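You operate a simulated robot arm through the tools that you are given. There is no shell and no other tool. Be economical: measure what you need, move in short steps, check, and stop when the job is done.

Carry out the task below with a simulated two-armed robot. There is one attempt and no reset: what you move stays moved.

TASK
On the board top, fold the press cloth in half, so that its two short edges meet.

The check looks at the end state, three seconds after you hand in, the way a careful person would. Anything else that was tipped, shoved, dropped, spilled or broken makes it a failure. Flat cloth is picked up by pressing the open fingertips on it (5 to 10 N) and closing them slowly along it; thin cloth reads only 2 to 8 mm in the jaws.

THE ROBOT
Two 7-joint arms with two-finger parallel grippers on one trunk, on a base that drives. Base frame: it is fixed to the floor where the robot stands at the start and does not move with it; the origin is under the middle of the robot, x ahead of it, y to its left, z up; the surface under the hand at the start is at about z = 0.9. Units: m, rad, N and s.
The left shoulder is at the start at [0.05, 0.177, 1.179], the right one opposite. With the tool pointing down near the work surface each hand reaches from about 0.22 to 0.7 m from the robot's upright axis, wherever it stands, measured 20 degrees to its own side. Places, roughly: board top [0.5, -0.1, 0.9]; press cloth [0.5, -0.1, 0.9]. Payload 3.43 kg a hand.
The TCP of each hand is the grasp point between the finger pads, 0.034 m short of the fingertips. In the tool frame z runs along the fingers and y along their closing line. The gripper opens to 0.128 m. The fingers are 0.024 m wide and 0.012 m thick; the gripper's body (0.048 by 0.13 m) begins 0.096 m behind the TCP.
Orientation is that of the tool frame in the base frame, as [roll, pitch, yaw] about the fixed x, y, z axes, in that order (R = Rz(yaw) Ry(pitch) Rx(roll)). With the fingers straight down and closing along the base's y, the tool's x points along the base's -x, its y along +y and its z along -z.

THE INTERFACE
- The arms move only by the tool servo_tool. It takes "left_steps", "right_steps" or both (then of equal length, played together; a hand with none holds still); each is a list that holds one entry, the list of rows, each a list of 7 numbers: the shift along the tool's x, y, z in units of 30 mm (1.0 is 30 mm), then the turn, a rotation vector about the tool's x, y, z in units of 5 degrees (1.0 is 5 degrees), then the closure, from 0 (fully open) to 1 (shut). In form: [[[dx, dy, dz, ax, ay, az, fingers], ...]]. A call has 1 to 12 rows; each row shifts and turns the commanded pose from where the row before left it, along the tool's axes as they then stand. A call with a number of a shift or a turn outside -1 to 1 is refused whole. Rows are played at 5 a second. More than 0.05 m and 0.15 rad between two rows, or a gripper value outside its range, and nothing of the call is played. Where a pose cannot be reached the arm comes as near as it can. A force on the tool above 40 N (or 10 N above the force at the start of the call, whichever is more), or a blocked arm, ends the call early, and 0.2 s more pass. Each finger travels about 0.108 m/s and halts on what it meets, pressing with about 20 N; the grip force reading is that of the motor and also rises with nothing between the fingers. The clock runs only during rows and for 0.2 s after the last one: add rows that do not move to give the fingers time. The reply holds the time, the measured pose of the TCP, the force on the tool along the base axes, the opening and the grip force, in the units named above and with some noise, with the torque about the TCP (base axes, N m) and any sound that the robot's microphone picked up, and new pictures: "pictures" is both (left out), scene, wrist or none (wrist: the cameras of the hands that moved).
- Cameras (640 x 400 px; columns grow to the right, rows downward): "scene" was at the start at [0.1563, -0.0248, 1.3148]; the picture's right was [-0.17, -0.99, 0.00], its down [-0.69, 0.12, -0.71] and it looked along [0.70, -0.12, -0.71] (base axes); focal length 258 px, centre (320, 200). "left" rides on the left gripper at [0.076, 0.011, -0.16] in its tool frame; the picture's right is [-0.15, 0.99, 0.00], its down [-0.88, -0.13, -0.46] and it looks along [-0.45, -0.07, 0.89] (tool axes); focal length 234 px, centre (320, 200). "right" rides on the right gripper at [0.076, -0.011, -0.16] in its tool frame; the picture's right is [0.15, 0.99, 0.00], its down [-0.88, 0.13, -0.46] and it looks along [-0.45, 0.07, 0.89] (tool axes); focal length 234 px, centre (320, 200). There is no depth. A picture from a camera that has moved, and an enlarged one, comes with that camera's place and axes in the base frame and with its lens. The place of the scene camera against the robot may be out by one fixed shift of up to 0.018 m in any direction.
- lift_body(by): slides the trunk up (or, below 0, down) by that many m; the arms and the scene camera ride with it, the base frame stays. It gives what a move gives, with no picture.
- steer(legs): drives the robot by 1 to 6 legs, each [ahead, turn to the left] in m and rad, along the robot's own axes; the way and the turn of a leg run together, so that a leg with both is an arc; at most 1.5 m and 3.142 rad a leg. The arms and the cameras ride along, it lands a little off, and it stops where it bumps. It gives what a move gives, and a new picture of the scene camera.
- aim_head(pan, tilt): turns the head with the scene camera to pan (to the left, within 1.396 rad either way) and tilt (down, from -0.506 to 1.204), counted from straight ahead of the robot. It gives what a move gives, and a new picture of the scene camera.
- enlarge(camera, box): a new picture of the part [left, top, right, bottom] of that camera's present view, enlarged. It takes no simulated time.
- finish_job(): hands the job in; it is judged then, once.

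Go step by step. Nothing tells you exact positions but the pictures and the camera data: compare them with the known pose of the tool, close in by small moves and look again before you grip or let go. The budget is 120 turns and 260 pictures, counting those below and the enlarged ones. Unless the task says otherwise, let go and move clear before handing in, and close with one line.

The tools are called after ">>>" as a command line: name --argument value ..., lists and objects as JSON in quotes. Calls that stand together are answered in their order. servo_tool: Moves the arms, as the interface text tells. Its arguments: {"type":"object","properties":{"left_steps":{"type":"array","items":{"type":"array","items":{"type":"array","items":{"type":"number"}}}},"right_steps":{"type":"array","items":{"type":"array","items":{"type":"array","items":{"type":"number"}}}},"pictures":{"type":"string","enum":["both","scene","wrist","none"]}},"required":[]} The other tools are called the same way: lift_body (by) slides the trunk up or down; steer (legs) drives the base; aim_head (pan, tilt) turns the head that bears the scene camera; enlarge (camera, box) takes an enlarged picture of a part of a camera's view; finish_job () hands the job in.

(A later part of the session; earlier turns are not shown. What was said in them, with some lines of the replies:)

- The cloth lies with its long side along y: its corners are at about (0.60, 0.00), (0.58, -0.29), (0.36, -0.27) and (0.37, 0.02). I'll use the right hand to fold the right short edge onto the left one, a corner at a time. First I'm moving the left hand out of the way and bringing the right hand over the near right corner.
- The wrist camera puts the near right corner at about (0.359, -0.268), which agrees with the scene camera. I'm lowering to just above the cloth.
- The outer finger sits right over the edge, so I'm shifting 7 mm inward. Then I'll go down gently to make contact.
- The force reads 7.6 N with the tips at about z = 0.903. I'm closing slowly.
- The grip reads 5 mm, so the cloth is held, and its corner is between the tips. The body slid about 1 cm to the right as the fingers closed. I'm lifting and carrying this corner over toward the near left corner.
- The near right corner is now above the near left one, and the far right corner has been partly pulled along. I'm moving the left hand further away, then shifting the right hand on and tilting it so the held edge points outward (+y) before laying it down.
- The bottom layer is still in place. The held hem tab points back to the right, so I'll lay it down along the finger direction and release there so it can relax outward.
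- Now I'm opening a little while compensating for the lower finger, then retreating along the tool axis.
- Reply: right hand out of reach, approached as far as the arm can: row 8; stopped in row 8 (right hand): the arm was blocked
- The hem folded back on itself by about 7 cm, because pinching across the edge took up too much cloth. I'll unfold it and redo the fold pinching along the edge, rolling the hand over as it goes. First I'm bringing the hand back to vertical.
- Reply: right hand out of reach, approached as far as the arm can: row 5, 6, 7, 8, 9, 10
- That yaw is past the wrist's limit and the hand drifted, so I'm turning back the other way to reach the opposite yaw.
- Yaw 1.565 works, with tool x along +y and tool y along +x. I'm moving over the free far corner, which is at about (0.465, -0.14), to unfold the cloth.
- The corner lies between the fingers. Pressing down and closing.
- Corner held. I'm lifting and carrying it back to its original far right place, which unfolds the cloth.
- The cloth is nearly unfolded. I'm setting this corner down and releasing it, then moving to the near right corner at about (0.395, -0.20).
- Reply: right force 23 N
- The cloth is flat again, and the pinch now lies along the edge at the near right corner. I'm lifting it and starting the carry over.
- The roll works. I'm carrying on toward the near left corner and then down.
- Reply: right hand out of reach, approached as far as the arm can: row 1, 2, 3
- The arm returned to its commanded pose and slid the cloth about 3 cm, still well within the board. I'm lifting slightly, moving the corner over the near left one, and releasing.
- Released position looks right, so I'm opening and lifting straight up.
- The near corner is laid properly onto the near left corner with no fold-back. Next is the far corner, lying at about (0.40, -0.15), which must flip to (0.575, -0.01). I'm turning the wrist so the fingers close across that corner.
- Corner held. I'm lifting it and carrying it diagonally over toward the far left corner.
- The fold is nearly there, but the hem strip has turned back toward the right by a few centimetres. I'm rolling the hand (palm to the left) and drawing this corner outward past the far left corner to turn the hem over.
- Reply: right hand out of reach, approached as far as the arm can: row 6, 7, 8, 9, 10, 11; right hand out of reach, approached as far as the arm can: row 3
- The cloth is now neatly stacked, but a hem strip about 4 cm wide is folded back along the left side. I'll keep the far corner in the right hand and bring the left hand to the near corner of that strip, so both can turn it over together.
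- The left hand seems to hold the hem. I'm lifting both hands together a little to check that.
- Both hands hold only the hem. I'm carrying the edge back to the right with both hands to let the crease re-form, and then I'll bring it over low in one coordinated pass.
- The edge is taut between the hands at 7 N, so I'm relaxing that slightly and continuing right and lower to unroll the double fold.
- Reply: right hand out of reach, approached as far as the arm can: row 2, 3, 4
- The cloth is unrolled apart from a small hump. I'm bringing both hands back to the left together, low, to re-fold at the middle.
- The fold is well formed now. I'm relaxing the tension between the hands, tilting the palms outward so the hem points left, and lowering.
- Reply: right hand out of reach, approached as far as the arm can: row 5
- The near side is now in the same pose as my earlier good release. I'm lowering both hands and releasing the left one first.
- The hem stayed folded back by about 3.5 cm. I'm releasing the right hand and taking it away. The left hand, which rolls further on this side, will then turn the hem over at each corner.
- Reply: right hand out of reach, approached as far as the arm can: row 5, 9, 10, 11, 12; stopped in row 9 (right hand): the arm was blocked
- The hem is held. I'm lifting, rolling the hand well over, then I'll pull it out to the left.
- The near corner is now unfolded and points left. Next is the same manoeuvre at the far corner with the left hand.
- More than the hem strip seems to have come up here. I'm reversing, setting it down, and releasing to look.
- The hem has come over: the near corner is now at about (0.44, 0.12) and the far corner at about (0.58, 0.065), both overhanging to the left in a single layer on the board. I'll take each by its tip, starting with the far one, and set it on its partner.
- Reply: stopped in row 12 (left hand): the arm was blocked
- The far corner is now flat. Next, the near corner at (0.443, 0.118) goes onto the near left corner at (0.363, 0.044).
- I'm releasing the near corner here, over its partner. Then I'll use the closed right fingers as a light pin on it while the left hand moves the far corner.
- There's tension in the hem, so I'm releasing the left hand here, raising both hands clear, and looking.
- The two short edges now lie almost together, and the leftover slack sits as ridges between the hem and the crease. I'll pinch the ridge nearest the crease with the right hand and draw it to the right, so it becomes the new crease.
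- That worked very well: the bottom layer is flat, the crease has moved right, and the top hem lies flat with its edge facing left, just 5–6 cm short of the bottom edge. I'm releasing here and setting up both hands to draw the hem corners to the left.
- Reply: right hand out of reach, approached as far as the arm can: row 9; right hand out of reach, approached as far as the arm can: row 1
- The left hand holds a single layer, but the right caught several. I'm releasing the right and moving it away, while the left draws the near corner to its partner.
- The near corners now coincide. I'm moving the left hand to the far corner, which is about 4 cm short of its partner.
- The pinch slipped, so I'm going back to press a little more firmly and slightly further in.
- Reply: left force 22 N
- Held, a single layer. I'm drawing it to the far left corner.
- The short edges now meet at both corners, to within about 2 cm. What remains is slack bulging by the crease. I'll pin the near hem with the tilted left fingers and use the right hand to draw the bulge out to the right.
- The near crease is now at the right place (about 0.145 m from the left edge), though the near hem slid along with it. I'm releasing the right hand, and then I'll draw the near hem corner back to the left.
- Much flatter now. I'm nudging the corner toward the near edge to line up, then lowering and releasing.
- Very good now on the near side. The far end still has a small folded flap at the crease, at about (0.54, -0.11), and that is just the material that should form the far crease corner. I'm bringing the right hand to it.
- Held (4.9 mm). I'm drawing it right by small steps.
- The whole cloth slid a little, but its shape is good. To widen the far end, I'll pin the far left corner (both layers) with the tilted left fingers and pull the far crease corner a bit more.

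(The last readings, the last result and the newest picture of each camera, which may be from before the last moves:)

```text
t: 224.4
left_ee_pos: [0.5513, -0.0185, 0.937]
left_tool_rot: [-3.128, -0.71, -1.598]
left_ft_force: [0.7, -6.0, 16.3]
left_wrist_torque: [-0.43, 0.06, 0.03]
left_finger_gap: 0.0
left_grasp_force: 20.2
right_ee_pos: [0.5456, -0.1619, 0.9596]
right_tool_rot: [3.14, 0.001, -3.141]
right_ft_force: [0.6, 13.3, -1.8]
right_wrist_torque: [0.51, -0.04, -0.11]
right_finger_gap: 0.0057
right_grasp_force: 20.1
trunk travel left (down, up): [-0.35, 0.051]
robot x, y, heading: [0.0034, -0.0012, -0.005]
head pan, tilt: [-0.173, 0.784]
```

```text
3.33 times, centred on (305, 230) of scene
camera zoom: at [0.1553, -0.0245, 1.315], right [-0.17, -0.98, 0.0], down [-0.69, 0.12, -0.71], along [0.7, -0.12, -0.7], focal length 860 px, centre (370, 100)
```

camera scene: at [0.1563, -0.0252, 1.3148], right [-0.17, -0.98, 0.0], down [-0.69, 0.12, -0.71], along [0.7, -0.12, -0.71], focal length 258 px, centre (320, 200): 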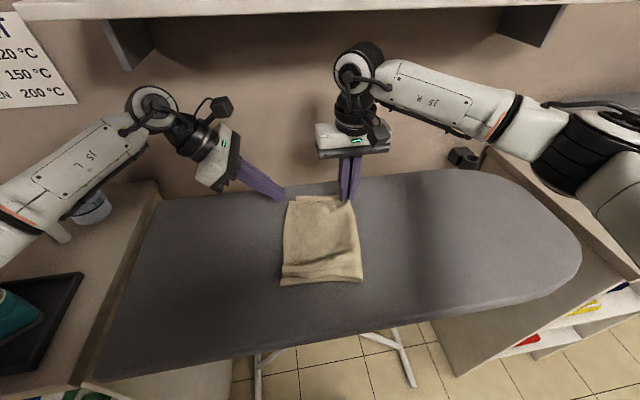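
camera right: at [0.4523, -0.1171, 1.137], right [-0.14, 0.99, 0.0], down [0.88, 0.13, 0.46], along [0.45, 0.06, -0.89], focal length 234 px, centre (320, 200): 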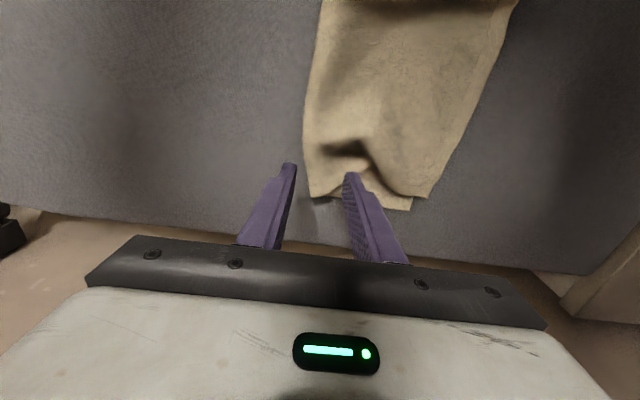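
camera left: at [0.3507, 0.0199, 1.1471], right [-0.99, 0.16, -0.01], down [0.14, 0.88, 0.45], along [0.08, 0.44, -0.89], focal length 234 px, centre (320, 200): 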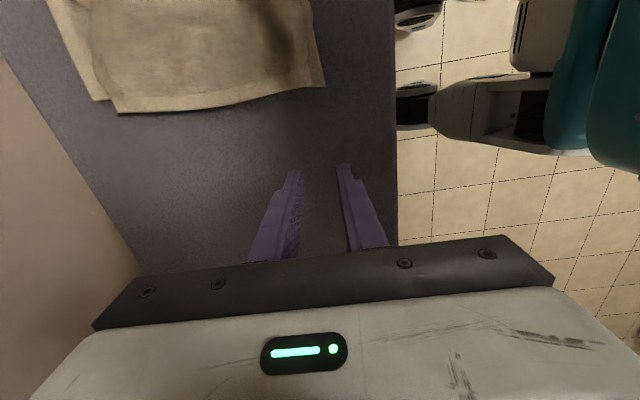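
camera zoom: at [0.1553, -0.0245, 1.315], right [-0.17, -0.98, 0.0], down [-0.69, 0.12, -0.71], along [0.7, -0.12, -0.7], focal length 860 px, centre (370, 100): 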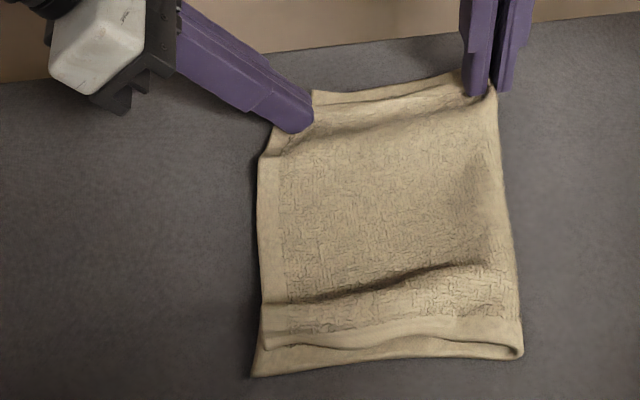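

Taut, and a neat rectangle. I'm relaxing slightly, lowering, releasing the right, and lifting both hands.

>>> servo_tool --right_steps '[[[0, 0.1, 0.3, 0, 0, 0, 1], [0, 0, 0.3, 0, 0, 0, 1], [0, 0, 0, 0, 0, 0, 0.92], [0, 0, 0, 0, 0, 0, 0.8], [0, 0, 0, 0, 0, 0, 0.8], [0, 0, -0.5, 0, 0, 0, 0.8], [0, 0, -0.8, 0, 0, 0, 0.8], [0, -0.9, -0.3, 0, 0, 0, 0.8], [0, -0.9, 0, 0, 0, 0, 0.8], [0, -0.9, 0, 0, 0, 0, 0.8]]]' --left_steps '[[[0, 0, 0, 0, 0, 0, 1], [0, 0, 0, 0, 0, 0, 1], [0, 0, 0, 0, 0, 0, 1], [0, 0, 0, 0, 0, 0, 1], [0, 0, 0, 0, 0, 0, 1], [0.4, 0, -0.5, 0, 0, 0, 1], [0.4, 0, -0.7, 0, 0, 0, 1], [0, 0, -0.9, 0, 0, 0, 1], [0, 0, -0.9, 0, 0, 0, 1], [0, 0, 0, 0, 0, 0, 1]]]' --pictures "scene"

>>> enlarge --camera "scene" --box '[240, 170, 370, 290]'

```text
t: 226.6
left_ee_pos: [0.5529, 0.0222, 1.0192]
left_tool_rot: [-3.131, -0.706, -1.594]
left_ft_force: [0.3, -0.1, 0.1]
left_wrist_torque: [0.0, -0.02, 0.0]
left_finger_gap: 0.0002
left_grasp_force: 20.1
right_ee_pos: [0.5441, -0.2439, 0.9899]
right_tool_rot: [-3.139, 0.0, 3.138]
right_ft_force: [0.3, -1.0, 0.2]
right_wrist_torque: [0.04, 0.0, -0.03]
right_finger_gap: 0.0259
right_grasp_force: 0.0
trunk travel left (down, up): [-0.35, 0.051]
robot x, y, heading: [0.0012, 0.0027, -0.01]
head pan, tilt: [-0.173, 0.784]
camera scene: at [0.1563, -0.0259, 1.3148], right [-0.17, -0.98, 0.0], down [-0.69, 0.12, -0.71], along [0.7, -0.12, -0.71], focal length 258 px, centre (320, 200)
```

scene: 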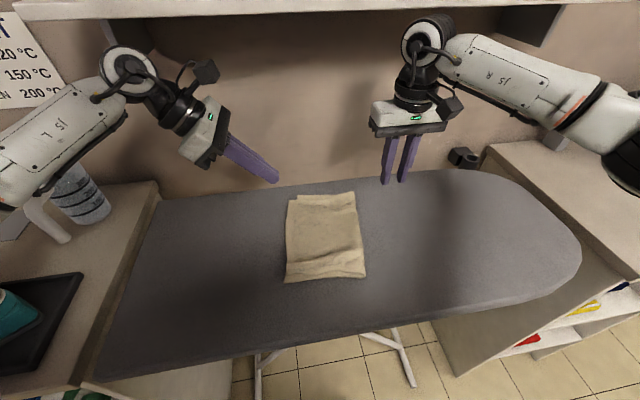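

```text
3.33 times, centred on (305, 230) of scene
camera zoom: at [0.1563, -0.0259, 1.3148], right [-0.17, -0.98, 0.0], down [-0.69, 0.12, -0.71], along [0.7, -0.12, -0.71], focal length 860 px, centre (370, 100)
```

zoom: 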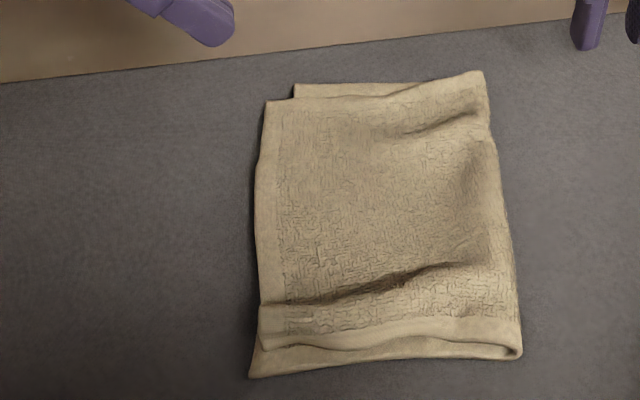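

The edges meet within 1–3 cm. The far top corner overhangs its partner by about 2 cm, so I'm making one last small correction there with the left hand.

>>> servo_tool --left_steps '[[[0, 0, 0, 0, -1, 0, 0.8], [0, 0, 0, 0, -1, 0, 0.8], [0, 0, 0, 0, -1, 0, 0.8], [0, 0, 0, 0, -1, 0, 0.8], [0, 0, 0, 0, -1, 0, 0.8], [0, 0, 0, 0, -1, 0, 0.8], [0, 0, 0, 0, -1, 0, 0.8], [0, 0, 0, 0, -1, 0, 0.8], [0.6, 0.1, 0.4, 0, 0, 0, 0.8], [0.6, 0.1, 0.7, 0, 0, 0, 0.8], [0.53, 0, 0.9, 0, 0, 0, 0.8], [0, 0, 0, 0, 0, 0, 0.8]]]' --pictures "none"

>>> enlarge --camera "scene" --box '[250, 170, 350, 250]'

```text
t: 229.2
left_ee_pos: [0.5475, -0.0288, 0.9612]
left_tool_rot: [-3.132, -0.007, -1.59]
left_ft_force: [0.1, 0.0, -0.5]
left_wrist_torque: [-0.04, 0.04, -0.01]
left_finger_gap: 0.0257
left_grasp_force: 0.2
right_ee_pos: [0.5431, -0.2427, 0.9902]
right_tool_rot: [-3.141, -0.002, 3.137]
right_ft_force: [-0.1, -0.2, -0.5]
right_wrist_torque: [0.0, 0.0, -0.01]
right_finger_gap: 0.0256
right_grasp_force: 0.0
trunk travel left (down, up): [-0.35, 0.051]
robot x, y, heading: [0.0011, 0.0025, -0.005]
head pan, tilt: [-0.173, 0.784]
```

```text
5.00 times, centred on (300, 210) of scene
camera zoom: at [0.1561, -0.0255, 1.3151], right [-0.17, -0.98, 0.0], down [-0.69, 0.12, -0.71], along [0.7, -0.12, -0.7], focal length 1290 px, centre (420, 150)
```

zoom: 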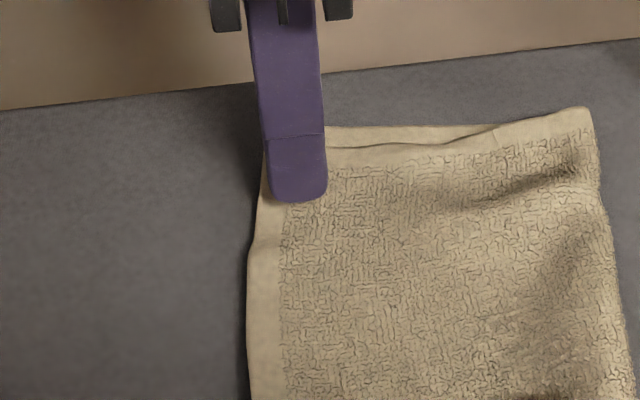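

>>> servo_tool --left_steps '[[[-0.25, 0, 0.3, 0, 0, 0, 0.8], [0, 0, 0.3, 0, 0, 0, 0.8], [0, 0, 0.08, 0, 0, 0, 0.8], [0, 0, 0, 0, 0, 0, 0.8], [0, 0, 0, 0, 0, 0, 0.85], [0, 0, 0, 0, 0, 0, 0.9], [0, 0, 0, 0, 0, 0, 0.95], [0, 0, 0, 0, 0, 0, 1.0], [0, 0, 0, 0, 0, 0, 1.0], [0, 0, -0.4, 0, 0, 0, 1.0], [0, 0, 0, 0, 0, 0, 1.0]]]' --pictures "none"

>>> enlarge --camera "scene" --box '[240, 170, 370, 290]'

```text
t: 231.6
left_ee_pos: [0.5481, -0.0213, 0.9506]
left_tool_rot: [-3.135, -0.006, -1.586]
left_ft_force: [-0.2, -0.3, -0.2]
left_wrist_torque: [0.0, 0.01, 0.0]
left_finger_gap: 0.0063
left_grasp_force: 19.3
right_ee_pos: [0.544, -0.2428, 0.9894]
right_tool_rot: [-3.141, -0.001, 3.138]
right_ft_force: [0.6, -1.1, -0.2]
right_wrist_torque: [0.03, 0.01, -0.02]
right_finger_gap: 0.0256
right_grasp_force: 0.0
trunk travel left (down, up): [-0.35, 0.051]
robot x, y, heading: [0.0033, -0.005, -0.001]
head pan, tilt: [-0.173, 0.784]
```

```text
3.33 times, centred on (305, 230) of scene
camera zoom: at [0.1564, -0.0254, 1.3147], right [-0.17, -0.98, 0.0], down [-0.69, 0.12, -0.71], along [0.7, -0.12, -0.71], focal length 860 px, centre (370, 100)
```

zoom: 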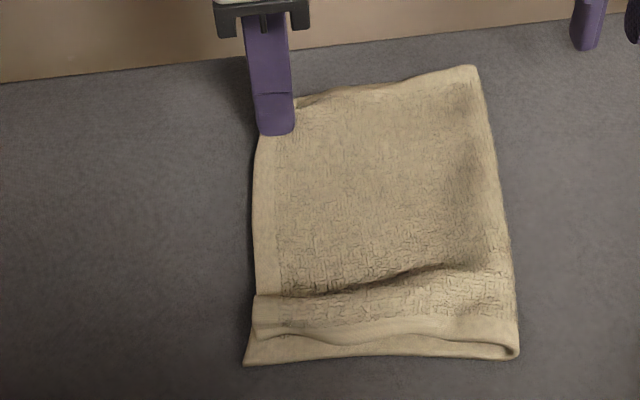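

It has probably caught both layers, so I won't move it. I'm setting it down and releasing.

>>> servo_tool --left_steps '[[[0, 0, 0.35, 0, 0, 0, 1.0], [0, 0, 0, 0, 0, 0, 0.92], [0, 0, 0, 0, 0, 0, 0.8], [0, 0, 0, 0, 0, 0, 0.75], [0, 0, -0.5, 0, 0, 0, 0.75], [0, 0, -0.8, 0, 0, 0, 0.75], [-0.5, 0, -0.6, 0, 0, 0, 0.75], [-0.9, 0.4, 0, 0, 0, 0, 0.75], [-0.9, 0.4, 0, 0, 0, 0, 0.75], [-0.9, 0.4, 0, 0, 0, 0, 0.75]]]' --pictures "scene"

>>> enlarge --camera "scene" --box '[240, 170, 370, 290]'

```text
t: 233.8
left_ee_pos: [0.5117, 0.0761, 0.9968]
left_tool_rot: [-3.133, -0.007, -1.587]
left_ft_force: [-0.3, -0.4, -0.2]
left_wrist_torque: [-0.01, -0.01, 0.02]
left_finger_gap: 0.0319
left_grasp_force: 0.2
right_ee_pos: [0.5438, -0.2408, 0.9894]
right_tool_rot: [-3.14, 0.0, 3.141]
right_ft_force: [-0.2, -0.2, -0.4]
right_wrist_torque: [0.0, -0.02, 0.03]
right_finger_gap: 0.0256
right_grasp_force: 0.1
trunk travel left (down, up): [-0.35, 0.051]
robot x, y, heading: [0.0025, -0.0016, -0.003]
head pan, tilt: [-0.173, 0.784]
camera scene: at [0.1562, -0.0248, 1.3149], right [-0.17, -0.98, 0.0], down [-0.69, 0.12, -0.71], along [0.7, -0.12, -0.7], focal length 258 px, centre (320, 200)
```

scene: 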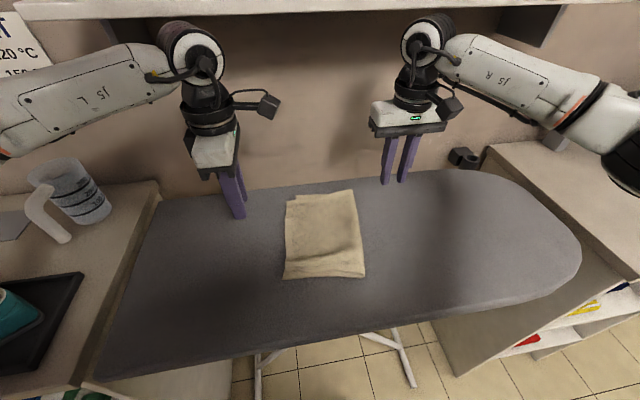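

```text
3.33 times, centred on (305, 230) of scene
camera zoom: at [0.1562, -0.0248, 1.3149], right [-0.17, -0.98, 0.0], down [-0.69, 0.12, -0.71], along [0.7, -0.12, -0.7], focal length 860 px, centre (370, 100)
```

zoom: 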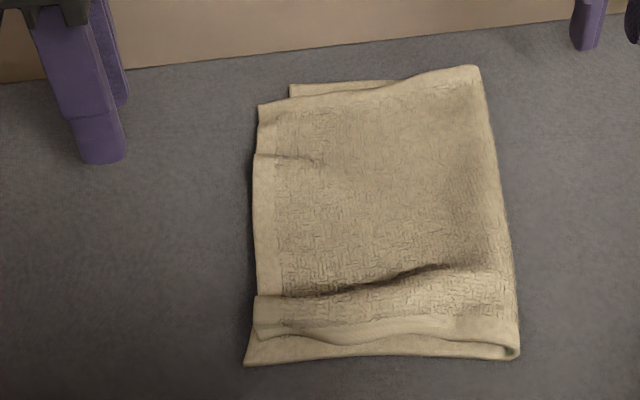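

The cloth lies as a neat half-size rectangle with its short edges together along the left side. Both hands are open and clear, and nothing else was disturbed, so I'm handing in.

>>> finish_job

```text
The job is handed in.
```

I folded the press cloth in half on the board top. Its two short edges lie together along the left side, about 1.5 cm apart at the near corner and 3 cm at the far corner, with a slight wrinkle in the top layer.
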